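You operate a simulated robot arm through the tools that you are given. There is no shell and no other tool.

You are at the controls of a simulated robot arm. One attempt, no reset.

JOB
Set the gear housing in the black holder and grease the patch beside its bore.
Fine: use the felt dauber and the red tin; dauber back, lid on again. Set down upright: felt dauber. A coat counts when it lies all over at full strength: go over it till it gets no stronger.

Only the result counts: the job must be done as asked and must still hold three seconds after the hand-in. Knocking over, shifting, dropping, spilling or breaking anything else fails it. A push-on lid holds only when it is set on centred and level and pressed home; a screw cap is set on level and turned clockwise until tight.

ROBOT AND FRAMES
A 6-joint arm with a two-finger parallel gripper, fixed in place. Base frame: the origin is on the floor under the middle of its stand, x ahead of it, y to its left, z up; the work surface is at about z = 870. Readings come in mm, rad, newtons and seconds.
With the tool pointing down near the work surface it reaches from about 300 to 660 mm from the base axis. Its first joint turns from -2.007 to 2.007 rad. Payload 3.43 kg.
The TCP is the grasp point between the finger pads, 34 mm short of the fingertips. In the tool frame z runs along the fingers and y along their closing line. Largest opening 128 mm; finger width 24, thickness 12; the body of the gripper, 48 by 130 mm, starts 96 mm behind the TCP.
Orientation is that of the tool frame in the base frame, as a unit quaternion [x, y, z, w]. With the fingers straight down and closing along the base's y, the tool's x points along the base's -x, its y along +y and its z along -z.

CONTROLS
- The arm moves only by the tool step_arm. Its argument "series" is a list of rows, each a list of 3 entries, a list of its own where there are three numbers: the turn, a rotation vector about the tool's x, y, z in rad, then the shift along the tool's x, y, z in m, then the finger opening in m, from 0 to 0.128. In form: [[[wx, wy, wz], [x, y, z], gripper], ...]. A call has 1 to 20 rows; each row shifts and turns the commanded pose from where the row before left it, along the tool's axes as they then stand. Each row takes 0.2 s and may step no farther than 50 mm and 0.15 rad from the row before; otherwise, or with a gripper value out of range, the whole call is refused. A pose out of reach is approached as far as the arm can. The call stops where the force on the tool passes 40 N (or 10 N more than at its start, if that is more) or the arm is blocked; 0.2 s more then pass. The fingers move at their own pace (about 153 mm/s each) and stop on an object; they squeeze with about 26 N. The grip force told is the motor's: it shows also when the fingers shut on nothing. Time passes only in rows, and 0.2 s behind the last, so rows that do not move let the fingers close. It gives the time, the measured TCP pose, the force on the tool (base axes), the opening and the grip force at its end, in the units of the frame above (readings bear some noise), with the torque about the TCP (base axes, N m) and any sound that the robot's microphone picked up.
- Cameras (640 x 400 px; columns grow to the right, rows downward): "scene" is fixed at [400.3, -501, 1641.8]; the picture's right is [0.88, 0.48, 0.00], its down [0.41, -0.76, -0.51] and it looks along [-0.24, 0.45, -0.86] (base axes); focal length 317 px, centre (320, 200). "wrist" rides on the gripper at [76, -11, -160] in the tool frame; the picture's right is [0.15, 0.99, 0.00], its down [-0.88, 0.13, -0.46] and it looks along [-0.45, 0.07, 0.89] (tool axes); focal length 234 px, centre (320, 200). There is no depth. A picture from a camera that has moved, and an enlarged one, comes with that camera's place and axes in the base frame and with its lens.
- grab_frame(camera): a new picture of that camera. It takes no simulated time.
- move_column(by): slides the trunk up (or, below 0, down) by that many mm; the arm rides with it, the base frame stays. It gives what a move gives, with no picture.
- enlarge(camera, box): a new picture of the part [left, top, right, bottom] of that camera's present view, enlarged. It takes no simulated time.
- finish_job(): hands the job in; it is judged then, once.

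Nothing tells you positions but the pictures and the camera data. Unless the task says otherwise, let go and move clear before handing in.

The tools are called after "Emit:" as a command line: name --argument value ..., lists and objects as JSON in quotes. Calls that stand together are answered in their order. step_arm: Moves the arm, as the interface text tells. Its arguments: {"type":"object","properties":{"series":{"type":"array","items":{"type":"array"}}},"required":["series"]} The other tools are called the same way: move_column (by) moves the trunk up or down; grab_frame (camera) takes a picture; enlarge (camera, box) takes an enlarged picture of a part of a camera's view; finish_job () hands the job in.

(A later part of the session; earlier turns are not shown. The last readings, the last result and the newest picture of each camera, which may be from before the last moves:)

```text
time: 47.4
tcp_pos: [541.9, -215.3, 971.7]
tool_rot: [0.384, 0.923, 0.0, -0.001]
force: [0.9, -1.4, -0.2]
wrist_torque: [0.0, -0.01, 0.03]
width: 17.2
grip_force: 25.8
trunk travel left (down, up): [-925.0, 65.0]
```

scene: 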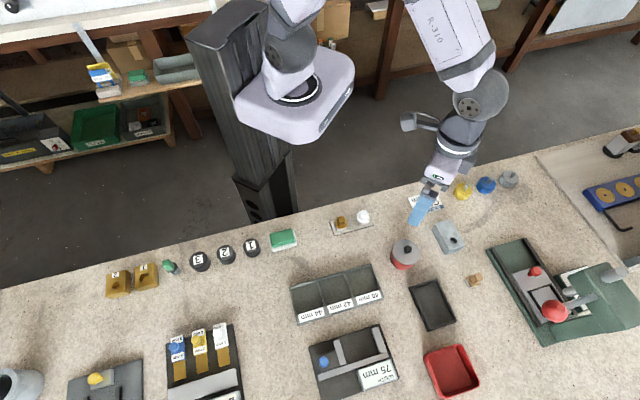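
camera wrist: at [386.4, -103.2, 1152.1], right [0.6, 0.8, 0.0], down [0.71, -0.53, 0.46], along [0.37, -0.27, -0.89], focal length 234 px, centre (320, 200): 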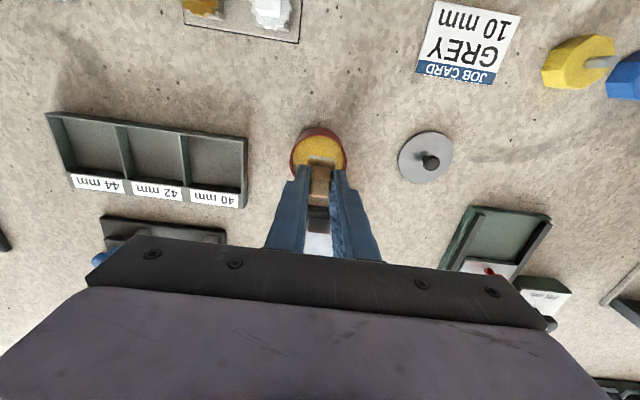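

Emit:
step_arm --series '[[[0, 0, 0], [0, 0, 0.001], 0.008], [[0, 0, 0], [0, 0, 0], 0.008]]'

Emit:
step_arm --series '[[[0, 0, 0], [0, 0, 0.001], 0.008], [[0, 0, 0], [0, 0, 0], 0.008]]'

```text
time: 48.0
tcp_pos: [541.6, -215.2, 971.4]
tool_rot: [0.384, 0.923, 0.0, 0.002]
force: [-0.3, -0.4, 8.4]
wrist_torque: [0.01, 0.06, -0.01]
width: 17.0
grip_force: 26.3
trunk travel left (down, up): [-925.0, 65.0]
```

```text
time: 48.6
tcp_pos: [542.2, -214.7, 971.4]
tool_rot: [0.383, 0.924, 0.001, 0.003]
force: [1.1, 0.0, 18.5]
wrist_torque: [0.06, 0.01, 0.03]
width: 17.4
grip_force: 25.6
trunk travel left (down, up): [-925.0, 65.0]
```

Contact at 18 N. I'll lift and move aside to see what mark it left.

Emit:
step_arm --series '[[[0, 0, 0], [0, 0, -0.003], 0.008], [[0, 0, 0], [0, 0, -0.012], 0.008], [[0, 0, 0], [0.03, 0, -0.01], 0.008], [[0, 0, 0], [0.04, 0, 0], 0.008], [[0, 0, 0], [0, 0, 0], 0.008]]'

Emit:
enlarge --camera "scene" --box '[410, 270, 460, 325]'

Emit:
enlarge --camera "wrist" --box '[250, 110, 390, 250]'

```text
time: 49.8
tcp_pos: [491.4, -167.1, 992.1]
tool_rot: [0.383, 0.924, 0.001, -0.001]
force: [-0.2, 0.6, -1.1]
wrist_torque: [0.0, 0.01, -0.02]
width: 17.3
grip_force: 26.0
trunk travel left (down, up): [-925.0, 65.0]
```

```text
7.27 times, centred on (435, 298) of scene
camera zoom: at [400.3, -501.0, 1641.8], right [0.88, 0.48, 0.0], down [0.41, -0.76, -0.51], along [-0.24, 0.45, -0.86], focal length 2308 px, centre (-516, -509)
```

zoom: 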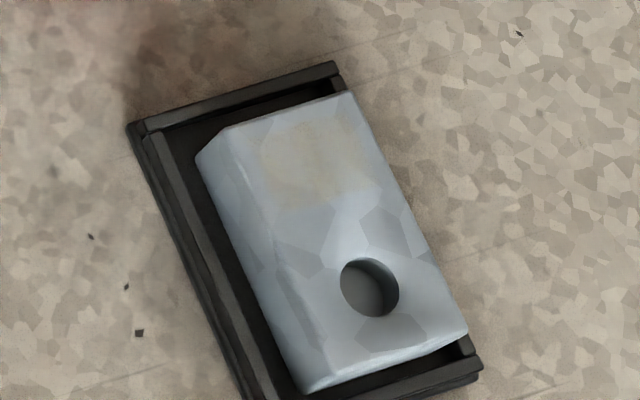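

```text
2.86 times, centred on (320, 180) of wrist
camera zoom: at [430.8, -121.1, 1152.6], right [0.6, 0.8, 0.0], down [0.71, -0.53, 0.45], along [0.36, -0.27, -0.89], focal length 669 px, centre (320, 257)
```

zoom: 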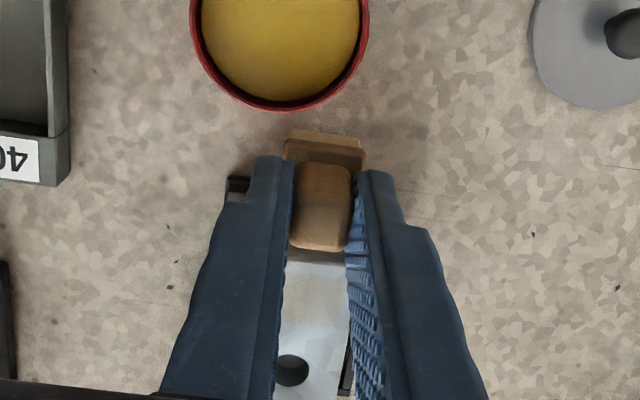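

Emit:
enlarge --camera "scene" --box '[420, 278, 452, 304]'

Emit:
enlarge --camera "wrist" --box '[290, 190, 350, 250]'

```text
15.38 times, centred on (436, 291) of scene
camera zoom: at [400.3, -501.0, 1641.8], right [0.88, 0.48, 0.0], down [0.41, -0.76, -0.51], along [-0.24, 0.45, -0.86], focal length 4882 px, centre (-1465, -1200)
```

zoom: 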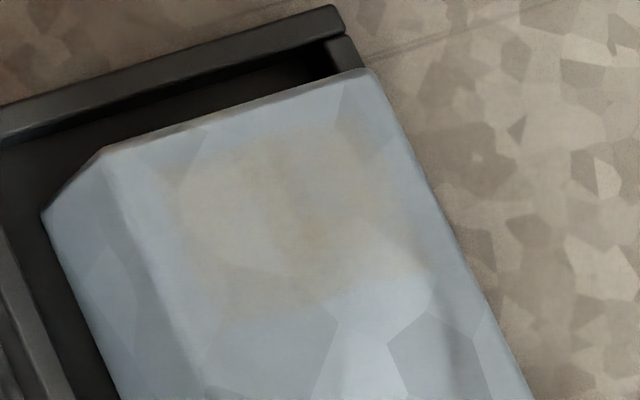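

```text
6.67 times, centred on (320, 220) of wrist
camera zoom: at [430.8, -121.1, 1152.6], right [0.6, 0.8, 0.0], down [0.71, -0.53, 0.45], along [0.36, -0.27, -0.89], focal length 1561 px, centre (320, 67)
```

zoom: 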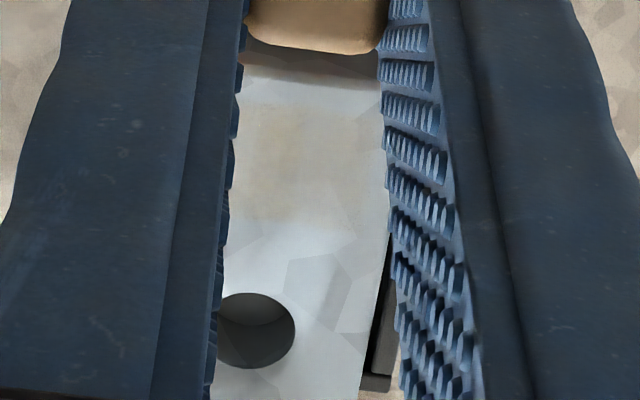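

A faint yellow coat appeared, covering roughly 32×23 mm and centred about 21 mm from the housing centre, on the side away from the bore. I'll re-centre on that area and press longer to see how the strength builds.

Emit:
step_arm --series '[[[0, 0, 0], [-0.032, 0.001, 0], 0.008], [[0, 0, 0], [-0.0317, 0.0009, 0], 0.008], [[0, 0, 0], [0, 0, 0.01], 0.008], [[0, 0, 0], [0, 0, 0.006], 0.008], [[0, 0, 0], [0, 0, 0], 0.008]]'

Emit:
enlarge --camera "wrist" --box '[260, 120, 380, 220]'

Emit:
enlarge --camera "scene" --box '[410, 270, 460, 325]'

```text
time: 51.0
tcp_pos: [537.5, -208.6, 976.9]
tool_rot: [0.384, 0.923, 0.0, 0.0]
force: [0.0, -0.2, -0.7]
wrist_torque: [0.02, 0.01, 0.04]
width: 17.1
grip_force: 26.2
trunk travel left (down, up): [-925.0, 65.0]
```

```text
4.00 times, centred on (320, 170) of wrist
camera zoom: at [476.7, -163.1, 1136.6], right [0.6, 0.8, 0.0], down [0.71, -0.53, 0.46], along [0.37, -0.27, -0.89], focal length 937 px, centre (320, 320)
```

zoom: 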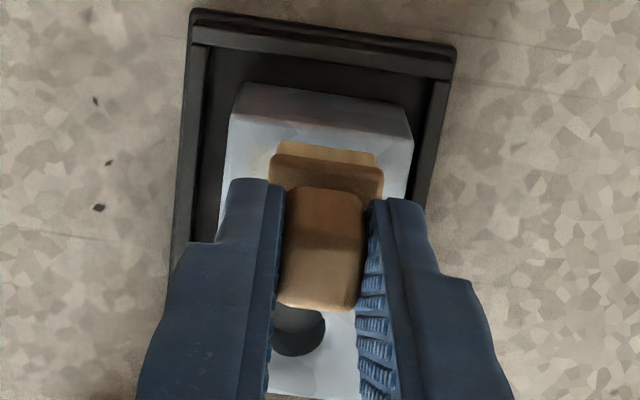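

```text
7.27 times, centred on (435, 298) of scene
camera zoom: at [400.3, -501.0, 1641.8], right [0.88, 0.48, 0.0], down [0.41, -0.76, -0.51], along [-0.24, 0.45, -0.86], focal length 2308 px, centre (-516, -509)
```

zoom: 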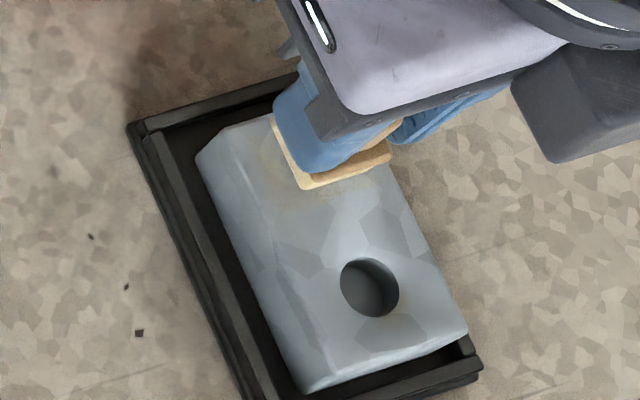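

Emit:
step_arm --series '[[[0, 0, 0], [0, 0, 0.003], 0.008], [[0, 0, 0], [0, 0, 0.0015], 0.008], [[0, 0, 0], [0, 0, 0.001], 0.008], [[0, 0, 0], [0, 0, 0], 0.008]]'

Emit:
step_arm --series '[[[0, 0, 0], [0, 0, 0.001], 0.008], [[0, 0, 0], [0, 0, 0], 0.008]]'

```text
time: 52.0
tcp_pos: [538.3, -209.3, 971.2]
tool_rot: [0.384, 0.923, -0.001, 0.0]
force: [-0.9, -0.5, -1.1]
wrist_torque: [-0.01, -0.01, -0.01]
width: 17.1
grip_force: 25.9
trunk travel left (down, up): [-925.0, 65.0]
```

```text
time: 52.6
tcp_pos: [537.9, -209.9, 970.1]
tool_rot: [0.384, 0.924, 0.0, -0.001]
force: [-0.3, 0.0, 0.1]
wrist_torque: [0.02, 0.0, -0.01]
width: 17.1
grip_force: 26.5
trunk travel left (down, up): [-925.0, 65.0]
```

Emit:
step_arm --series '[[[0, 0, 0], [0, 0, 0.001], 0.008], [[0, 0, 0], [0, 0, 0], 0.008]]'

Emit:
step_arm --series '[[[0, 0, 0], [0, 0, 0.0005], 0.008], [[0, 0, 0], [0, 0, 0], 0.008], [[0, 0, 0], [0, 0, 0], 0.008], [[0, 0, 0], [0, 0, 0], 0.008]]'

Emit:
enlarge --camera "scene" --box '[410, 270, 460, 325]'

```text
time: 53.2
tcp_pos: [538.9, -208.5, 969.7]
tool_rot: [0.383, 0.924, 0.0, 0.0]
force: [-1.4, -0.4, 3.1]
wrist_torque: [-0.03, 0.06, 0.0]
width: 17.4
grip_force: 25.8
trunk travel left (down, up): [-925.0, 65.0]
```

```text
time: 54.2
tcp_pos: [538.1, -208.5, 970.4]
tool_rot: [0.383, 0.924, 0.0, 0.002]
force: [1.3, -2.5, 13.2]
wrist_torque: [-0.05, 0.01, -0.01]
width: 17.0
grip_force: 25.9
trunk travel left (down, up): [-925.0, 65.0]
```

```text
7.27 times, centred on (435, 298) of scene
camera zoom: at [400.3, -501.0, 1641.8], right [0.88, 0.48, 0.0], down [0.41, -0.76, -0.51], along [-0.24, 0.45, -0.86], focal length 2308 px, centre (-516, -509)
```

zoom: 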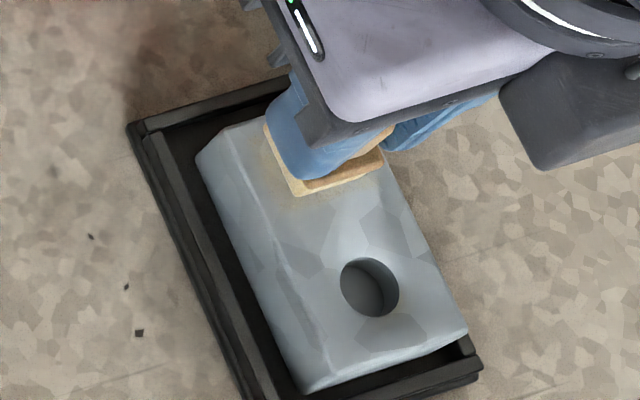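

Emit:
step_arm --series '[[[0, 0, 0], [0, 0.002, 0], 0.008], [[0, 0, 0], [0, 0.002, 0], 0.008], [[0, 0, 0], [0, 0.001, 0], 0.008], [[0, 0, 0], [0, -0.002, 0], 0.008], [[0, 0, 0], [0, -0.002, 0], 0.008], [[0, 0, 0], [0, -0.002, 0], 0.008], [[0, 0, 0], [0, -0.002, 0], 0.008], [[0, 0, 0], [0, -0.002, 0], 0.008], [[0, 0, 0], [0, 0.002, 0], 0.008], [[0, 0, 0], [0, 0.003, 0], 0.008], [[0, 0, 0], [0, 0, 0], 0.008]]'

Emit:
enlarge --camera "scene" --box '[410, 270, 460, 325]'

```text
time: 56.6
tcp_pos: [534.8, -210.5, 969.4]
tool_rot: [0.384, 0.923, 0.0, 0.0]
force: [-4.1, -5.4, 19.9]
wrist_torque: [-0.36, 0.11, -0.05]
width: 17.1
grip_force: 25.8
trunk travel left (down, up): [-925.0, 65.0]
```

```text
7.27 times, centred on (435, 298) of scene
camera zoom: at [400.3, -501.0, 1641.8], right [0.88, 0.48, 0.0], down [0.41, -0.76, -0.51], along [-0.24, 0.45, -0.86], focal length 2308 px, centre (-516, -509)
```

zoom: 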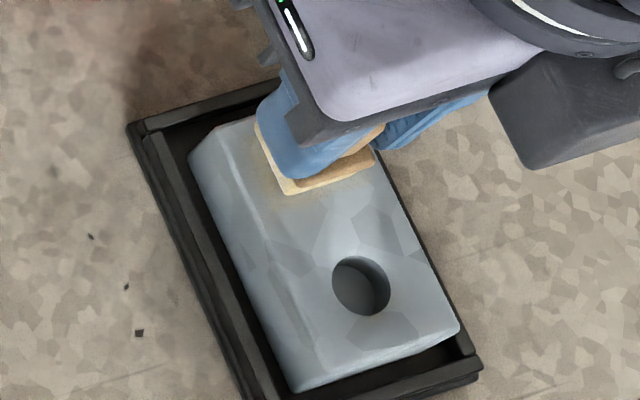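

Wiping drags the housing along slightly, though it is still well inside the pocket. I'll switch to straight dabs, but first lift and check the coat.

Emit:
step_arm --series '[[[0, 0, 0], [0, 0, -0.003], 0.008], [[0, 0, 0], [0, 0, -0.012], 0.008], [[0, 0, 0], [0.03, 0, -0.01], 0.008], [[0, 0, 0], [0.04, 0, 0], 0.008], [[0, 0, 0], [0, 0, 0], 0.008], [[0, 0, 0], [0, 0, 0], 0.008]]'

Emit:
enlarge --camera "scene" --box '[410, 270, 460, 325]'

Emit:
enlarge --camera "scene" --box '[420, 278, 452, 304]'

Emit:
enlarge --camera "wrist" --box '[260, 110, 380, 210]'

```text
time: 58.0
tcp_pos: [484.6, -158.8, 993.5]
tool_rot: [0.383, 0.924, 0.0, 0.0]
force: [-0.1, 0.2, -0.7]
wrist_torque: [-0.03, -0.01, 0.03]
width: 16.7
grip_force: 25.7
trunk travel left (down, up): [-925.0, 65.0]
```

```text
7.27 times, centred on (435, 298) of scene
camera zoom: at [400.3, -501.0, 1641.8], right [0.88, 0.48, 0.0], down [0.41, -0.76, -0.51], along [-0.24, 0.45, -0.86], focal length 2308 px, centre (-516, -509)
```

zoom: 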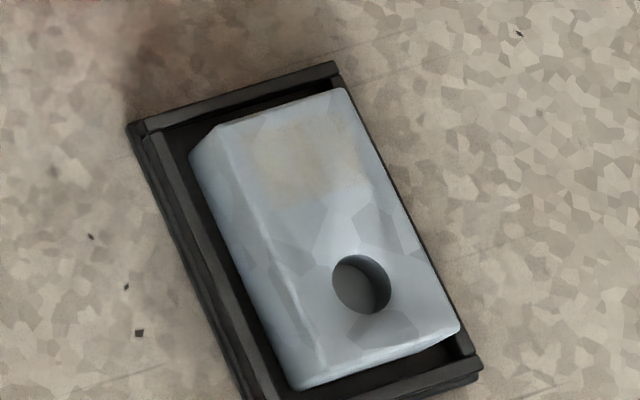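

```text
15.38 times, centred on (436, 291) of scene
camera zoom: at [400.3, -501.0, 1641.8], right [0.88, 0.48, 0.0], down [0.41, -0.76, -0.51], along [-0.24, 0.45, -0.86], focal length 4882 px, centre (-1465, -1200)
```

zoom: 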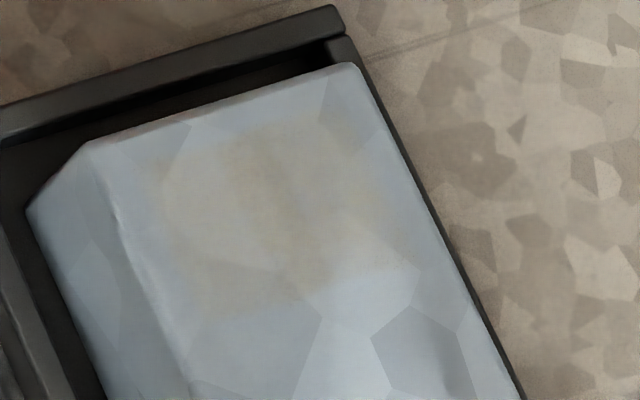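

```text
4.00 times, centred on (320, 160) of wrist
camera zoom: at [424.2, -113.1, 1154.1], right [0.6, 0.8, 0.0], down [0.71, -0.53, 0.46], along [0.37, -0.27, -0.89], focal length 937 px, centre (320, 360)
```

zoom: 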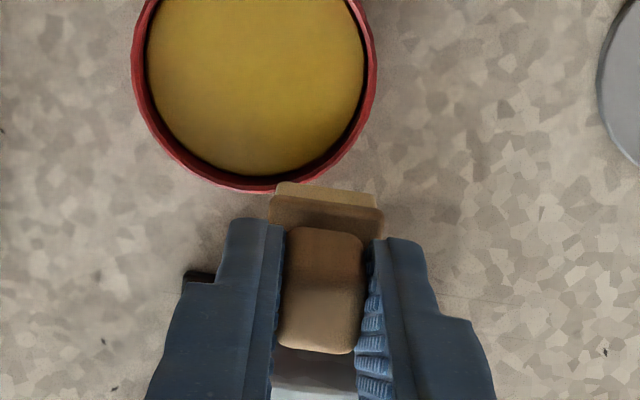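

Emit:
enlarge --camera "scene" --box '[395, 235, 445, 275]'

Emit:
enlarge --camera "wrist" --box '[295, 145, 345, 185]'

```text
10.00 times, centred on (420, 255) of scene
camera zoom: at [400.3, -501.0, 1641.8], right [0.88, 0.48, 0.0], down [0.41, -0.76, -0.51], along [-0.24, 0.45, -0.86], focal length 3174 px, centre (-680, -350)
```

zoom: 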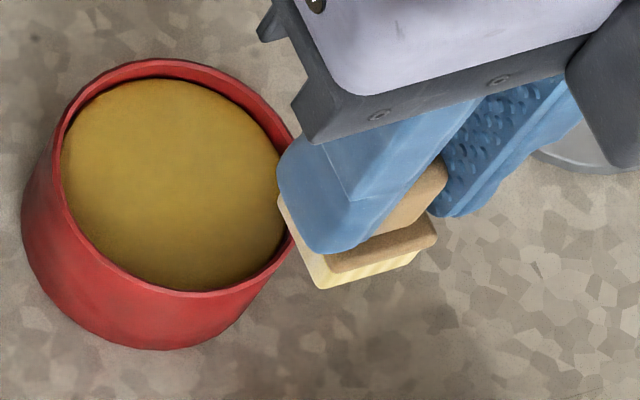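

```text
10.00 times, centred on (320, 165) of wrist
camera zoom: at [424.2, -113.1, 1154.1], right [0.6, 0.8, 0.0], down [0.71, -0.53, 0.46], along [0.37, -0.27, -0.89], focal length 2342 px, centre (320, 550)
```

zoom: 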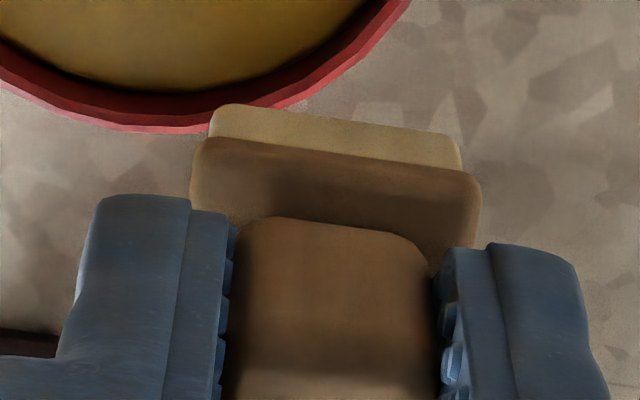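

Emit:
step_arm --series '[[[0, 0, 0], [-0.0365, -0.0005, 0], 0.008], [[0, 0, 0], [-0.0365, -0.0006, 0], 0.008], [[0, 0, 0], [0, 0, 0.01], 0.008], [[0, 0, 0], [0, 0, 0.008], 0.008], [[0, 0, 0], [0, 0, 0.003], 0.008], [[0, 0, 0], [0, 0, 0.001], 0.008], [[0, 0, 0], [0, 0, 0], 0.008]]'

Emit:
enlarge --camera "wrist" --box '[260, 120, 380, 220]'

```text
time: 59.6
tcp_pos: [539.0, -212.7, 970.4]
tool_rot: [0.383, 0.924, 0.001, 0.0]
force: [1.0, 0.6, 0.4]
wrist_torque: [-0.01, -0.02, -0.02]
width: 17.4
grip_force: 25.8
trunk travel left (down, up): [-925.0, 65.0]
```

```text
4.00 times, centred on (320, 170) of wrist
camera zoom: at [477.5, -166.2, 1131.8], right [0.6, 0.8, 0.0], down [0.71, -0.53, 0.46], along [0.37, -0.27, -0.89], focal length 937 px, centre (320, 320)
```

zoom: 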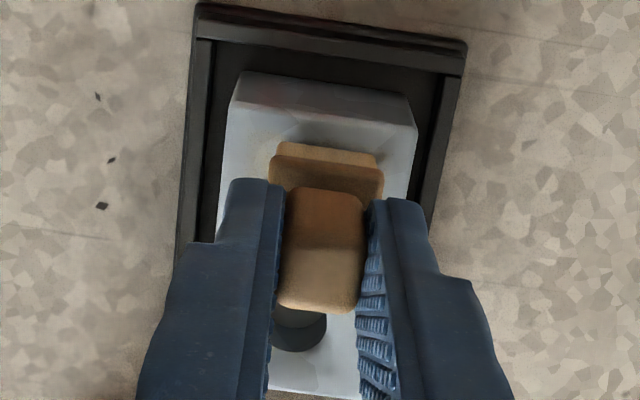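

Emit:
step_arm --series '[[[0, 0, 0], [0.002, -0.001, 0], 0.008], [[0, 0, 0], [0, 0, 0.001], 0.008], [[0, 0, 0], [0, 0, 0], 0.008]]'

Emit:
step_arm --series '[[[0, 0, 0], [0, 0, 0.001], 0.008], [[0, 0, 0], [0, 0, 0], 0.008]]'

```text
time: 60.4
tcp_pos: [536.0, -211.6, 970.9]
tool_rot: [0.383, 0.924, 0.0, 0.001]
force: [0.2, -0.3, -0.4]
wrist_torque: [0.01, 0.0, -0.05]
width: 16.9
grip_force: 26.3
trunk travel left (down, up): [-925.0, 65.0]
```

```text
time: 61.0
tcp_pos: [537.8, -212.5, 970.2]
tool_rot: [0.383, 0.924, 0.001, 0.0]
force: [0.4, 0.3, 0.9]
wrist_torque: [0.0, -0.03, 0.01]
width: 17.3
grip_force: 25.7
trunk travel left (down, up): [-925.0, 65.0]
```

Emit:
step_arm --series '[[[0, 0, 0], [0, 0, 0.001], 0.008], [[0, 0, 0], [0, 0, 0], 0.008], [[0, 0, 0], [0, 0, -0.004], 0.008], [[0, 0, 0], [0, 0, 0], 0.008], [[0, 0, 0], [0, 0, 0.004], 0.008], [[0, 0, 0], [0, 0, 0], 0.008], [[0, 0, 0], [0, 0, 0], 0.008], [[0, 0, 0], [0, 0, -0.004], 0.008], [[0, 0, 0], [0, 0, 0], 0.008], [[0, 0, 0], [0, 0, 0.004], 0.008], [[0, 0, 0], [0, 0, 0], 0.008], [[0, 0, 0], [0, 0, 0], 0.008], [[0, 0, 0], [0, 0, -0.004], 0.008], [[0, 0, 0], [0, 0, 0], 0.008], [[0, 0, 0], [0, 0, 0.004], 0.008], [[0, 0, 0], [0, 0, 0], 0.008], [[0, 0, 0], [0, 0, 0], 0.008]]'

Emit:
enlarge --camera "scene" --box '[410, 270, 460, 325]'

```text
time: 64.6
tcp_pos: [537.7, -211.0, 970.3]
tool_rot: [0.383, 0.924, 0.001, 0.002]
force: [0.3, 2.6, 14.0]
wrist_torque: [0.1, 0.01, 0.0]
width: 17.5
grip_force: 26.0
trunk travel left (down, up): [-925.0, 65.0]
```

```text
7.27 times, centred on (435, 298) of scene
camera zoom: at [400.3, -501.0, 1641.8], right [0.88, 0.48, 0.0], down [0.41, -0.76, -0.51], along [-0.24, 0.45, -0.86], focal length 2308 px, centre (-516, -509)
```

zoom: 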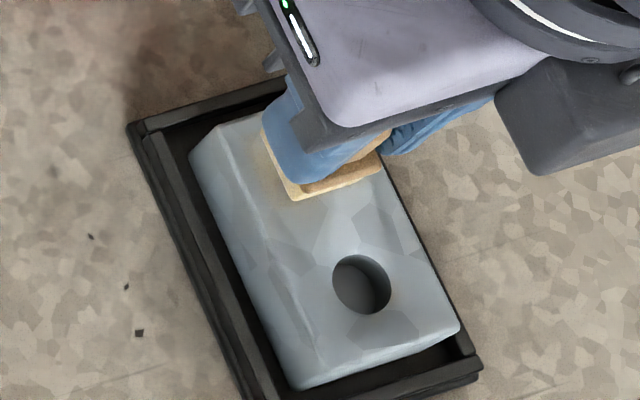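

Emit:
step_arm --series '[[[0, 0, 0], [0, 0, -0.004], 0.008], [[0, 0, 0], [0, 0, -0.011], 0.008], [[0, 0, 0], [0.03, 0, -0.01], 0.008], [[0, 0, 0], [0.04, 0, 0], 0.008], [[0, 0, 0], [0, 0, 0], 0.008], [[0, 0, 0], [0, 0, 0], 0.008]]'

Emit:
enlarge --camera "scene" --box '[420, 278, 452, 304]'

Emit:
enlarge --camera "wrist" --box '[260, 150, 380, 250]'

```text
time: 66.0
tcp_pos: [487.9, -161.2, 994.5]
tool_rot: [0.384, 0.924, 0.0, 0.0]
force: [-0.1, 0.1, -1.1]
wrist_torque: [-0.04, -0.02, 0.03]
width: 17.4
grip_force: 26.3
trunk travel left (down, up): [-925.0, 65.0]
```

```text
15.38 times, centred on (436, 291) of scene
camera zoom: at [400.3, -501.0, 1641.8], right [0.88, 0.48, 0.0], down [0.41, -0.76, -0.51], along [-0.24, 0.45, -0.86], focal length 4882 px, centre (-1465, -1200)
```

zoom: 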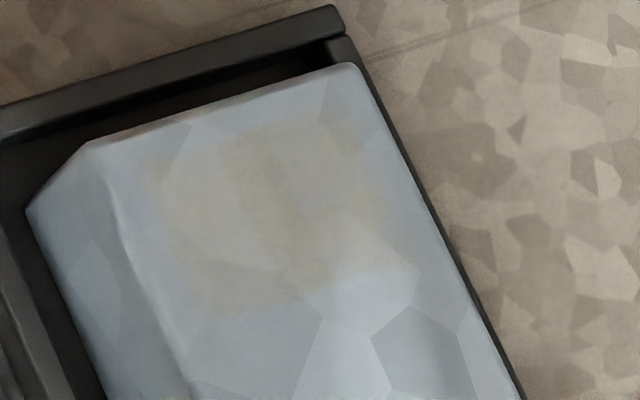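

```text
4.00 times, centred on (320, 200) of wrist
camera zoom: at [426.8, -115.9, 1154.7], right [0.6, 0.8, 0.0], down [0.71, -0.53, 0.46], along [0.37, -0.27, -0.89], focal length 937 px, centre (320, 200)
```

zoom: 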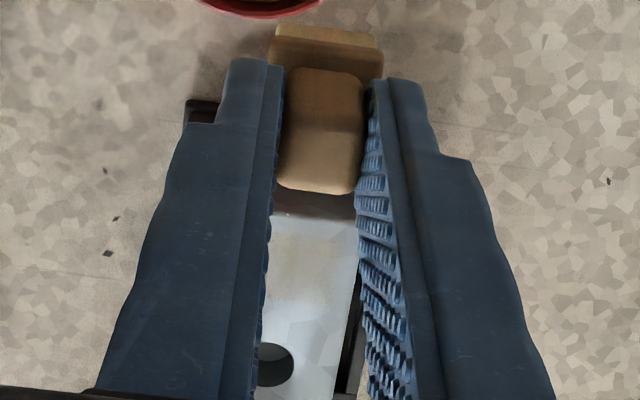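

Emit:
enlarge --camera "scene" --box '[424, 280, 444, 296]'

Emit:
enlarge --camera "scene" --box '[395, 235, 445, 275]'

```text
16.00 times, centred on (434, 288) of scene
camera zoom: at [400.3, -501.0, 1641.8], right [0.88, 0.48, 0.0], down [0.41, -0.76, -0.51], along [-0.24, 0.45, -0.86], focal length 5078 px, centre (-1504, -1208)
```

zoom: 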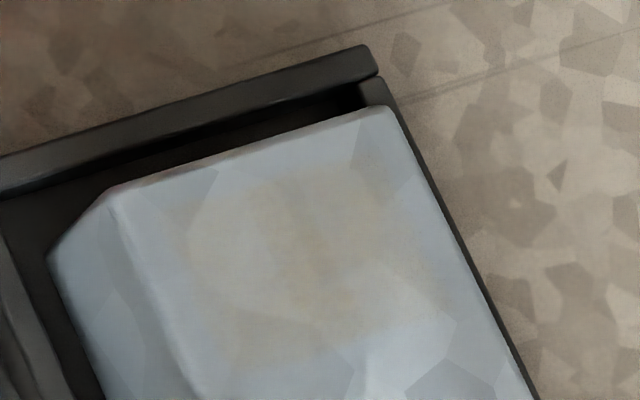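

```text
10.00 times, centred on (420, 255) of scene
camera zoom: at [400.3, -501.0, 1641.8], right [0.88, 0.48, 0.0], down [0.41, -0.76, -0.51], along [-0.24, 0.45, -0.86], focal length 3174 px, centre (-680, -350)
```

zoom: 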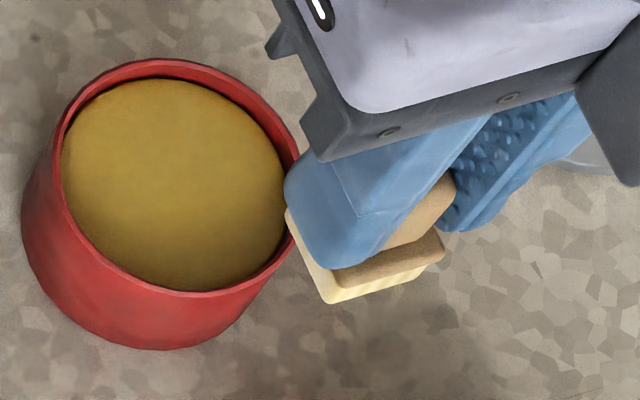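

Emit:
step_arm --series '[[[0, 0, 0], [-0.038, 0, -0.005], 0.008], [[0, 0, 0], [-0.038, 0, -0.005], 0.008], [[0, 0, 0], [-0.038, 0, 0], 0.008], [[0, 0, 0], [0, 0, 0], 0.008], [[0, 0, 0], [0, 0, 0], 0.008]]'

Emit:
grab_frame --camera "wrist"

Emit:
enlarge --camera "wrist" --box '[280, 70, 370, 150]'

```text
time: 67.2
tcp_pos: [570.2, -243.7, 1003.6]
tool_rot: [0.384, 0.924, 0.001, -0.001]
force: [1.0, 0.0, -1.3]
wrist_torque: [0.03, 0.01, -0.01]
width: 17.2
grip_force: 26.1
trunk travel left (down, up): [-925.0, 65.0]
```

```text
taken
camera wrist: at [508.1, -198.0, 1164.5], right [0.6, 0.8, 0.0], down [0.71, -0.53, 0.45], along [0.36, -0.27, -0.89], focal length 234 px, centre (320, 200)
```

wrist: 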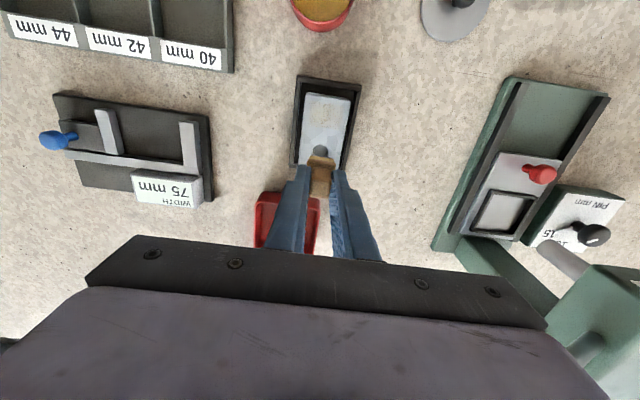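

```text
5.00 times, centred on (325, 110) of wrist
camera zoom: at [508.1, -198.0, 1164.5], right [0.6, 0.8, 0.0], down [0.71, -0.53, 0.45], along [0.36, -0.27, -0.89], focal length 1171 px, centre (295, 650)
```

zoom: 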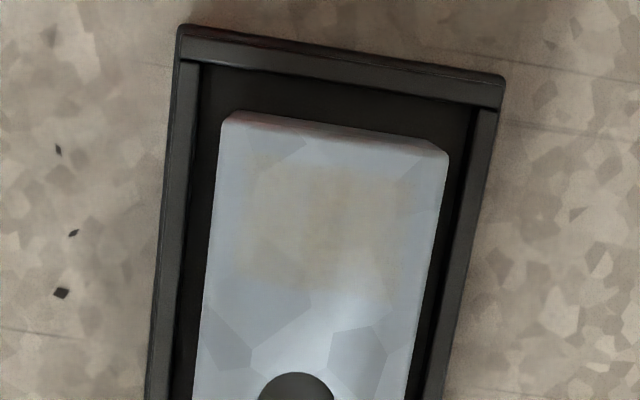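

This top view shows the patch as roughly 33×27 mm with a faint, uneven coat, and the repeated dabs added little. I'll reload the felt in the tin and see whether the next dab strengthens it.

Emit:
step_arm --series '[[[0, 0, 0], [0.0379, -0.0052, 0], 0.008], [[0, 0, 0], [0.0379, -0.0052, 0], 0.008], [[0, 0, 0], [0.0379, -0.0052, 0], 0.008], [[0, 0, 0], [0.0377, -0.005, 0], 0.008], [[0, 0, 0], [0, 0, 0], 0.008], [[0, 0, 0], [0, 0, 0], 0.008]]'

Emit:
enlarge --camera "wrist" --box '[270, 110, 370, 200]'

```text
time: 68.6
tcp_pos: [446.6, -148.9, 1005.2]
tool_rot: [0.384, 0.923, 0.0, 0.001]
force: [-0.1, 0.0, -0.3]
wrist_torque: [-0.01, 0.02, -0.03]
width: 16.9
grip_force: 25.9
trunk travel left (down, up): [-925.0, 65.0]
```

```text
4.44 times, centred on (320, 155) of wrist
camera zoom: at [385.2, -103.1, 1165.9], right [0.6, 0.8, 0.0], down [0.71, -0.53, 0.46], along [0.37, -0.27, -0.89], focal length 1041 px, centre (320, 400)
```

zoom: 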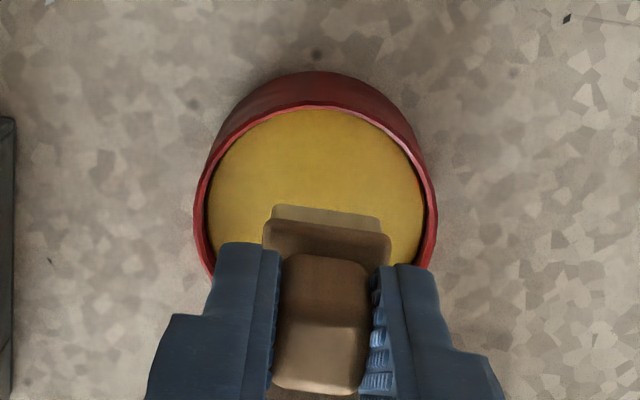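

Emit:
step_arm --series '[[[0, 0, 0], [-0.0023, -0.0006, 0.015], 0.008], [[0, 0, 0], [0, 0, 0.015], 0.008], [[0, 0, 0], [0, 0, 0.008], 0.008], [[0, 0, 0], [0, 0, 0.002], 0.008], [[0, 0, 0], [0, 0, 0.001], 0.008], [[0, 0, 0], [0, 0, 0], 0.008]]'

Emit:
step_arm --series '[[[0, 0, 0], [0, 0, 0.001], 0.008], [[0, 0, 0], [0, 0, 0], 0.008]]'

Emit:
enlarge --camera "wrist" --box '[270, 110, 370, 200]'

```text
time: 70.0
tcp_pos: [447.3, -153.2, 963.6]
tool_rot: [0.383, 0.924, 0.0, -0.001]
force: [-0.2, -0.3, -1.5]
wrist_torque: [-0.01, 0.02, 0.0]
width: 16.9
grip_force: 25.9
trunk travel left (down, up): [-925.0, 65.0]
```

```text
time: 70.6
tcp_pos: [448.4, -152.1, 963.4]
tool_rot: [0.383, 0.924, 0.0, 0.0]
force: [0.0, 0.4, -0.3]
wrist_torque: [0.02, -0.02, 0.02]
width: 16.8
grip_force: 26.3
trunk travel left (down, up): [-925.0, 65.0]
```

```text
4.44 times, centred on (320, 155) of wrist
camera zoom: at [386.4, -106.4, 1122.4], right [0.6, 0.8, 0.0], down [0.71, -0.53, 0.46], along [0.37, -0.27, -0.89], focal length 1041 px, centre (320, 400)
```

zoom: 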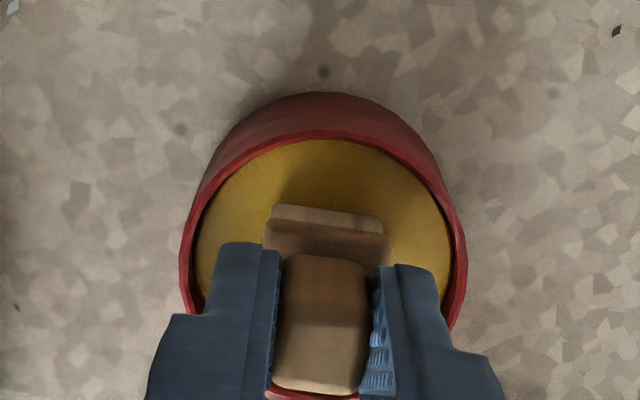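

Emit:
step_arm --series '[[[0, 0, 0], [0, 0, 0.001], 0.008], [[0, 0, 0], [0, 0, 0], 0.008]]'

Emit:
step_arm --series '[[[0, 0, 0], [0, 0, 0.001], 0.008], [[0, 0, 0], [0, 0, 0], 0.008], [[0, 0, 0], [0, 0, 0], 0.008], [[0, 0, 0], [0, 0, 0], 0.008]]'

Emit:
enlarge --camera "scene" --box '[380, 230, 430, 275]'

```text
time: 71.2
tcp_pos: [447.8, -152.6, 963.4]
tool_rot: [0.383, 0.924, 0.0, 0.001]
force: [0.1, -1.0, 4.1]
wrist_torque: [-0.01, -0.04, -0.01]
width: 17.2
grip_force: 25.9
trunk travel left (down, up): [-925.0, 65.0]
```

```text
time: 72.2
tcp_pos: [448.1, -153.0, 962.5]
tool_rot: [0.383, 0.924, 0.0, 0.002]
force: [3.3, 0.0, 13.9]
wrist_torque: [0.02, -0.14, 0.01]
width: 17.3
grip_force: 26.2
trunk travel left (down, up): [-925.0, 65.0]
```

```text
8.89 times, centred on (405, 252) of scene
camera zoom: at [400.3, -501.0, 1641.8], right [0.88, 0.48, 0.0], down [0.41, -0.76, -0.51], along [-0.24, 0.45, -0.86], focal length 2821 px, centre (-436, -267)
```

zoom: 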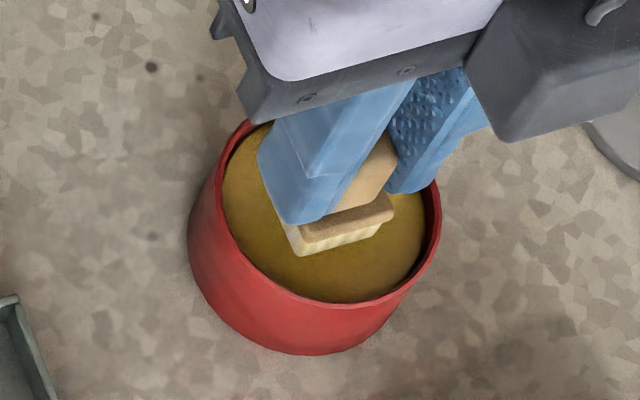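

Emit:
step_arm --series '[[[0, 0, 0], [0, 0, -0.005], 0.008], [[0, 0, 0], [0, 0, -0.015], 0.008], [[0, 0, 0], [0, 0, -0.012], 0.008], [[0, 0, 0], [-0.035, 0.007, 0], 0.008], [[0, 0, 0], [-0.035, 0.007, 0], 0.008], [[0, 0, 0], [-0.0344, 0.007, 0], 0.008], [[0, 0, 0], [0, 0, 0.005], 0.008], [[0, 0, 0], [0, 0, 0.01], 0.008], [[0, 0, 0], [0, 0, 0], 0.008], [[0, 0, 0], [0, 0, 0], 0.008]]'

Emit:
enlarge --camera "wrist" --box '[260, 120, 380, 220]'

```text
time: 74.4
tcp_pos: [537.2, -209.5, 976.4]
tool_rot: [0.384, 0.923, 0.0, 0.0]
force: [0.0, 0.1, -0.8]
wrist_torque: [0.02, -0.01, 0.0]
width: 17.4
grip_force: 25.8
trunk travel left (down, up): [-925.0, 65.0]
```

```text
4.00 times, centred on (320, 170) of wrist
camera zoom: at [475.9, -164.9, 1136.9], right [0.6, 0.8, 0.0], down [0.71, -0.53, 0.46], along [0.37, -0.27, -0.89], focal length 937 px, centre (320, 320)
```

zoom: 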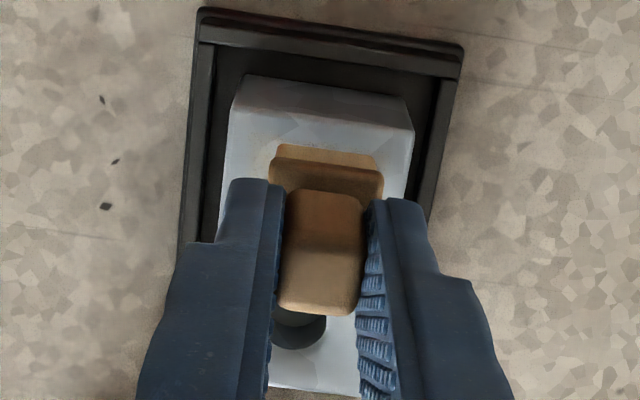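

Emit:
step_arm --series '[[[0, 0, 0], [0, 0, 0.004], 0.008], [[0, 0, 0], [0, 0, 0.0015], 0.008], [[0, 0, 0], [0, 0, 0.001], 0.008], [[0, 0, 0], [0, 0, 0], 0.008]]'

Emit:
step_arm --series '[[[0, 0, 0], [0, 0, 0.001], 0.008], [[0, 0, 0], [0, 0, 0], 0.008]]'

```text
time: 75.4
tcp_pos: [537.1, -209.8, 970.2]
tool_rot: [0.384, 0.923, 0.0, 0.0]
force: [-0.9, 0.1, 0.1]
wrist_torque: [0.01, 0.0, 0.0]
width: 17.1
grip_force: 25.9
trunk travel left (down, up): [-925.0, 65.0]
```

```text
time: 76.0
tcp_pos: [536.6, -209.2, 970.0]
tool_rot: [0.383, 0.924, 0.0, 0.001]
force: [-0.2, 1.6, 7.5]
wrist_torque: [0.07, 0.03, -0.01]
width: 17.0
grip_force: 26.4
trunk travel left (down, up): [-925.0, 65.0]
```

Emit:
step_arm --series '[[[0, 0, 0], [0, 0, 0.0005], 0.008], [[0, 0, 0], [0, 0, 0], 0.008], [[0, 0, 0], [0, 0, 0], 0.008], [[0, 0, 0], [0, 0, 0], 0.008], [[0, 0, 0], [0, 0, -0.004], 0.008], [[0, 0, 0], [0, 0, -0.02], 0.008], [[0, 0, 0], [-0.03, 0, -0.01], 0.008], [[0, 0, 0], [0, 0, 0], 0.008], [[0, 0, 0], [0, 0, 0], 0.008]]'

Emit:
enlarge --camera "wrist" --box '[280, 70, 370, 150]'

```text
time: 78.0
tcp_pos: [558.0, -233.5, 1003.7]
tool_rot: [0.384, 0.923, 0.0, -0.001]
force: [0.3, 0.6, -1.5]
wrist_torque: [0.02, 0.01, 0.02]
width: 17.2
grip_force: 25.6
trunk travel left (down, up): [-925.0, 65.0]
```

```text
5.00 times, centred on (325, 110) of wrist
camera zoom: at [496.8, -188.0, 1163.3], right [0.6, 0.8, 0.0], down [0.71, -0.53, 0.45], along [0.36, -0.27, -0.89], focal length 1171 px, centre (295, 650)
```

zoom: 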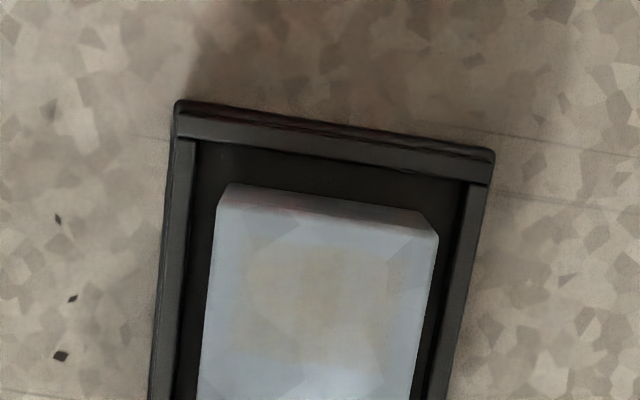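

Emit:
step_arm --series '[[[0, 0, 0], [-0.016, 0, 0], 0.008], [[0, 0, 0], [0, 0, 0], 0.008], [[0, 0, 0], [0, 0, 0], 0.008]]'

Emit:
enlarge --camera "wrist" --box '[280, 70, 370, 150]'

Emit:
enlarge --camera "wrist" --box '[300, 85, 350, 130]'

```text
time: 78.8
tcp_pos: [569.7, -243.6, 1003.9]
tool_rot: [0.384, 0.923, -0.001, 0.0]
force: [-1.7, 0.0, -0.4]
wrist_torque: [0.01, 0.02, -0.01]
width: 16.8
grip_force: 25.6
trunk travel left (down, up): [-925.0, 65.0]
```

```text
5.00 times, centred on (325, 110) of wrist
camera zoom: at [507.4, -198.3, 1164.2], right [0.6, 0.8, 0.0], down [0.71, -0.53, 0.46], along [0.37, -0.27, -0.89], focal length 1171 px, centre (295, 650)
```

zoom: 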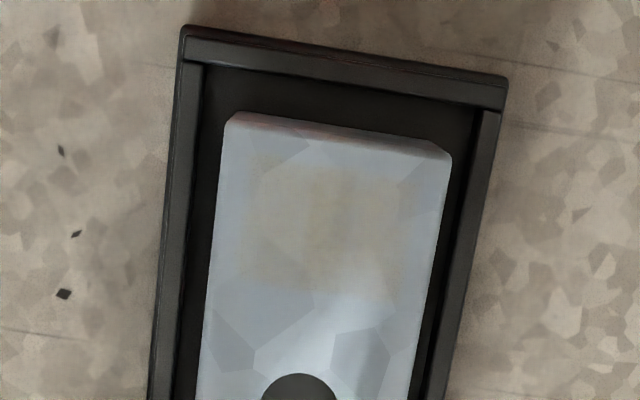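

```text
8.89 times, centred on (325, 108) of wrist
camera zoom: at [507.4, -198.3, 1164.2], right [0.6, 0.8, 0.0], down [0.71, -0.53, 0.46], along [0.37, -0.27, -0.89], focal length 2082 px, centre (276, 1022)
```

zoom: 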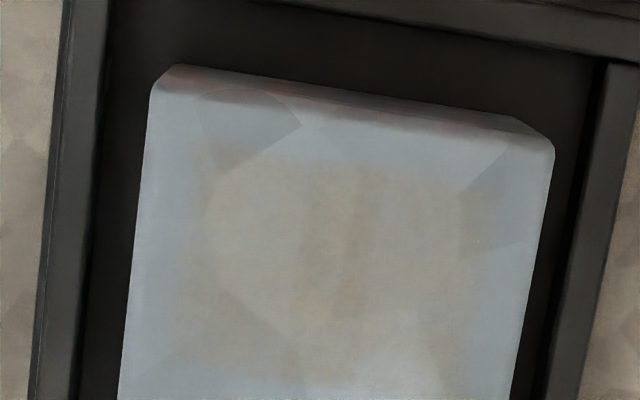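

Emit:
enlarge --camera "wrist" --box '[305, 95, 345, 120]'

Emit:
enlarge --camera "scene" --box '[418, 278, 454, 304]'

Emit:
grab_frame --camera "scene"

```text
16.00 times, centred on (325, 108) of wrist
camera zoom: at [507.4, -198.3, 1164.2], right [0.6, 0.8, 0.0], down [0.71, -0.53, 0.46], along [0.37, -0.27, -0.89], focal length 3747 px, centre (240, 1680)
```

zoom: 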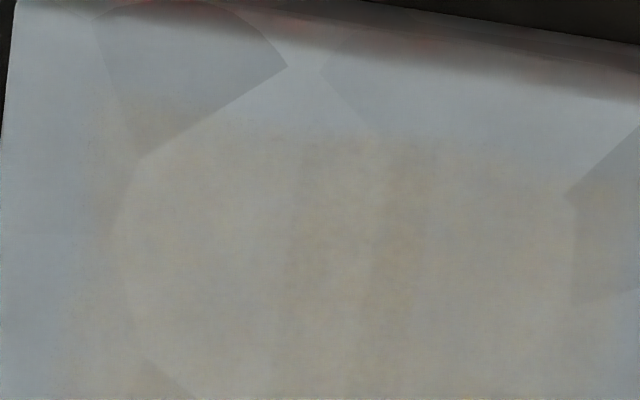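

```text
15.38 times, centred on (436, 291) of scene
camera zoom: at [400.3, -501.0, 1641.8], right [0.88, 0.48, 0.0], down [0.41, -0.76, -0.51], along [-0.24, 0.45, -0.86], focal length 4882 px, centre (-1465, -1200)
```

zoom: 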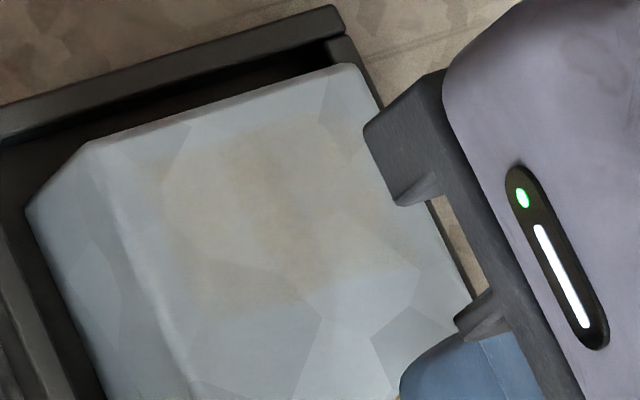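

```text
taken
```

scene: 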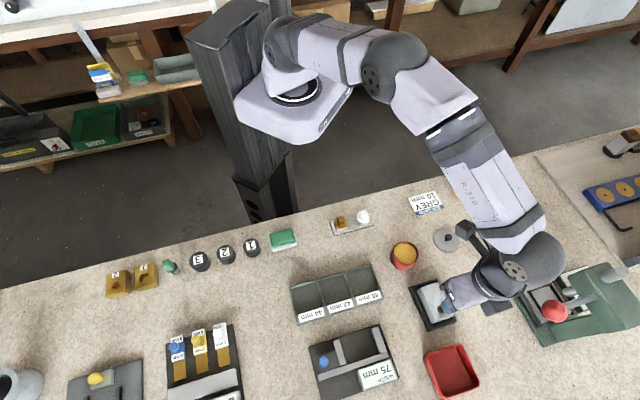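

The coat is still thin and streaky, so standing dabs alone aren't building it. I'll try a real stroke across the patch with moderate pressure and compare.

Emit:
step_arm --series '[[[0, 0, 0], [0.046, 0.0069, 0], 0.008], [[0, 0, 0], [0, 0, 0], 0.008], [[0, 0, 0], [0, 0, 0.015], 0.008], [[0, 0, 0], [0, 0, 0.012], 0.008], [[0, 0, 0], [0, 0, 0], 0.008], [[0, 0, 0], [0, 0, 0], 0.008]]'

Emit:
enlarge --camera "wrist" --box '[260, 120, 380, 220]'

```text
time: 80.2
tcp_pos: [541.8, -204.9, 976.5]
tool_rot: [0.383, 0.924, 0.0, 0.0]
force: [0.8, -0.3, 0.0]
wrist_torque: [-0.01, 0.02, 0.0]
width: 17.2
grip_force: 25.6
trunk travel left (down, up): [-925.0, 65.0]
```

```text
4.00 times, centred on (320, 170) of wrist
camera zoom: at [479.7, -159.9, 1136.5], right [0.6, 0.8, 0.0], down [0.71, -0.53, 0.46], along [0.37, -0.27, -0.89], focal length 937 px, centre (320, 320)
```

zoom: 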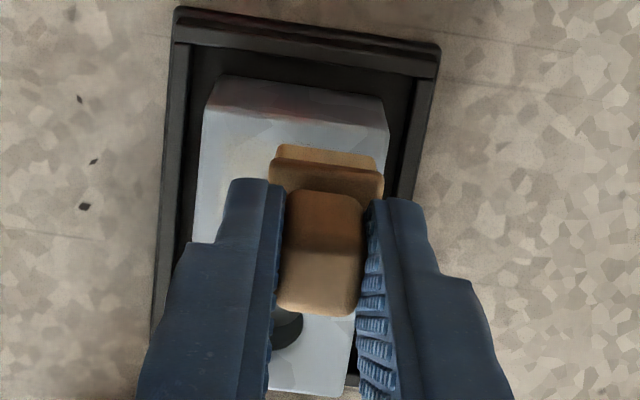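

Emit:
step_arm --series '[[[0, 0, 0], [0, 0, 0.004], 0.008], [[0, 0, 0], [0, 0, 0.002], 0.008], [[0, 0, 0], [0, 0, 0], 0.008]]'

Emit:
step_arm --series '[[[0, 0, 0], [0, 0, 0.001], 0.008], [[0, 0, 0], [0, 0, 0], 0.008]]'

```text
time: 81.0
tcp_pos: [539.9, -206.4, 969.9]
tool_rot: [0.384, 0.923, 0.0, 0.0]
force: [-0.2, -0.8, 0.0]
wrist_torque: [0.04, 0.0, -0.03]
width: 17.1
grip_force: 25.8
trunk travel left (down, up): [-925.0, 65.0]
```

```text
time: 81.6
tcp_pos: [540.7, -206.1, 970.4]
tool_rot: [0.383, 0.924, -0.001, 0.0]
force: [-0.4, -0.4, 1.8]
wrist_torque: [0.01, 0.03, -0.03]
width: 17.0
grip_force: 25.6
trunk travel left (down, up): [-925.0, 65.0]
```

Emit:
step_arm --series '[[[0, 0, 0], [0, 0, 0.0006], 0.008], [[0, 0, 0], [0, -0.002, 0], 0.008], [[0, 0, 0], [0, -0.002, 0], 0.008], [[0, 0, 0], [0, -0.002, 0], 0.008], [[0, 0, 0], [0, -0.002, 0], 0.008], [[0, 0, 0], [0, -0.002, 0], 0.008], [[0, 0, 0], [0, -0.002, 0], 0.008], [[0, 0, 0], [0, 0, 0], 0.008]]'

Emit:
enlarge --camera "scene" --box '[410, 270, 460, 325]'

Emit:
enlarge --camera "wrist" --box '[260, 120, 380, 220]'

```text
time: 83.4
tcp_pos: [534.0, -213.9, 970.5]
tool_rot: [0.383, 0.924, 0.0, 0.003]
force: [6.5, 7.1, 19.6]
wrist_torque: [0.33, -0.3, 0.01]
width: 17.3
grip_force: 25.9
trunk travel left (down, up): [-925.0, 65.0]
```

```text
7.27 times, centred on (435, 298) of scene
camera zoom: at [400.3, -501.0, 1641.8], right [0.88, 0.48, 0.0], down [0.41, -0.76, -0.51], along [-0.24, 0.45, -0.86], focal length 2308 px, centre (-516, -509)
```

zoom: 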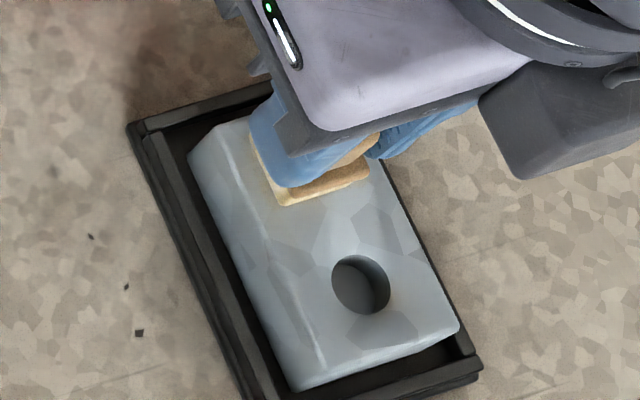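

```text
4.00 times, centred on (320, 170) of wrist
camera zoom: at [472.2, -167.8, 1129.5], right [0.6, 0.8, 0.0], down [0.71, -0.53, 0.46], along [0.37, -0.27, -0.89], focal length 937 px, centre (320, 320)
```

zoom: 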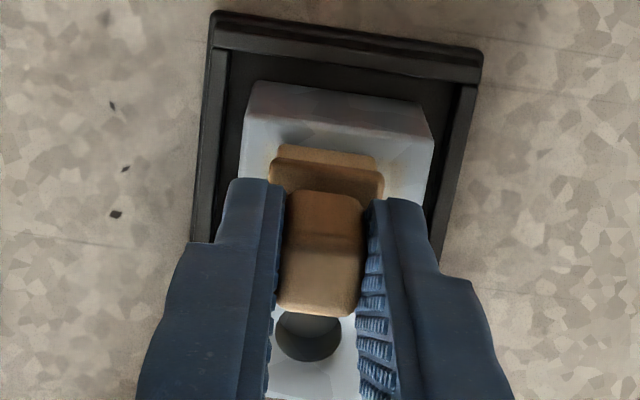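

The pad now slides over the housing without dragging it. I'll stroke back and forth across the patch.

Emit:
step_arm --series '[[[0, 0, 0], [0, 0.002, -0.0005], 0.008], [[0, 0, 0], [0, 0.002, 0], 0.008], [[0, 0, 0], [0, 0.002, 0], 0.008], [[0, 0, 0], [0, 0.002, 0], 0.008], [[0, 0, 0], [0, 0.002, 0], 0.008], [[0, 0, 0], [0, 0.002, 0], 0.008], [[0, 0, 0], [0, -0.002, 0], 0.008], [[0, 0, 0], [0, -0.002, 0], 0.008], [[0, 0, 0], [0, -0.002, 0], 0.008], [[0, 0, 0], [0, -0.002, 0], 0.008], [[0, 0, 0], [0, -0.002, 0], 0.008], [[0, 0, 0], [0, -0.002, 0], 0.008], [[0, 0, 0], [0, 0, 0], 0.008]]'

Emit:
enlarge --camera "scene" --box '[410, 270, 460, 325]'

```text
time: 86.2
tcp_pos: [532.1, -213.8, 970.5]
tool_rot: [0.384, 0.923, 0.0, 0.0]
force: [3.7, 1.9, 6.4]
wrist_torque: [0.05, -0.21, 0.06]
width: 17.1
grip_force: 26.0
trunk travel left (down, up): [-925.0, 65.0]
```

```text
7.27 times, centred on (435, 298) of scene
camera zoom: at [400.3, -501.0, 1641.8], right [0.88, 0.48, 0.0], down [0.41, -0.76, -0.51], along [-0.24, 0.45, -0.86], focal length 2308 px, centre (-516, -509)
```

zoom: 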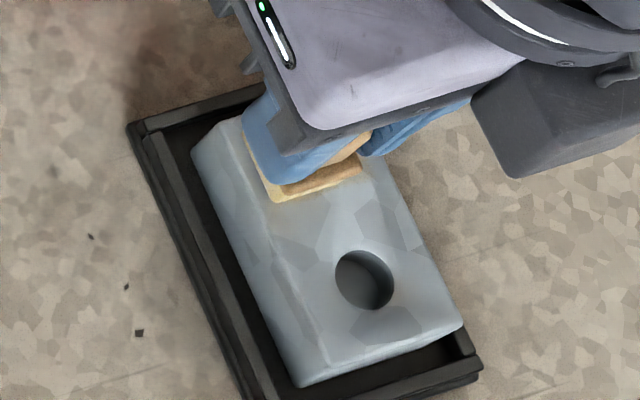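

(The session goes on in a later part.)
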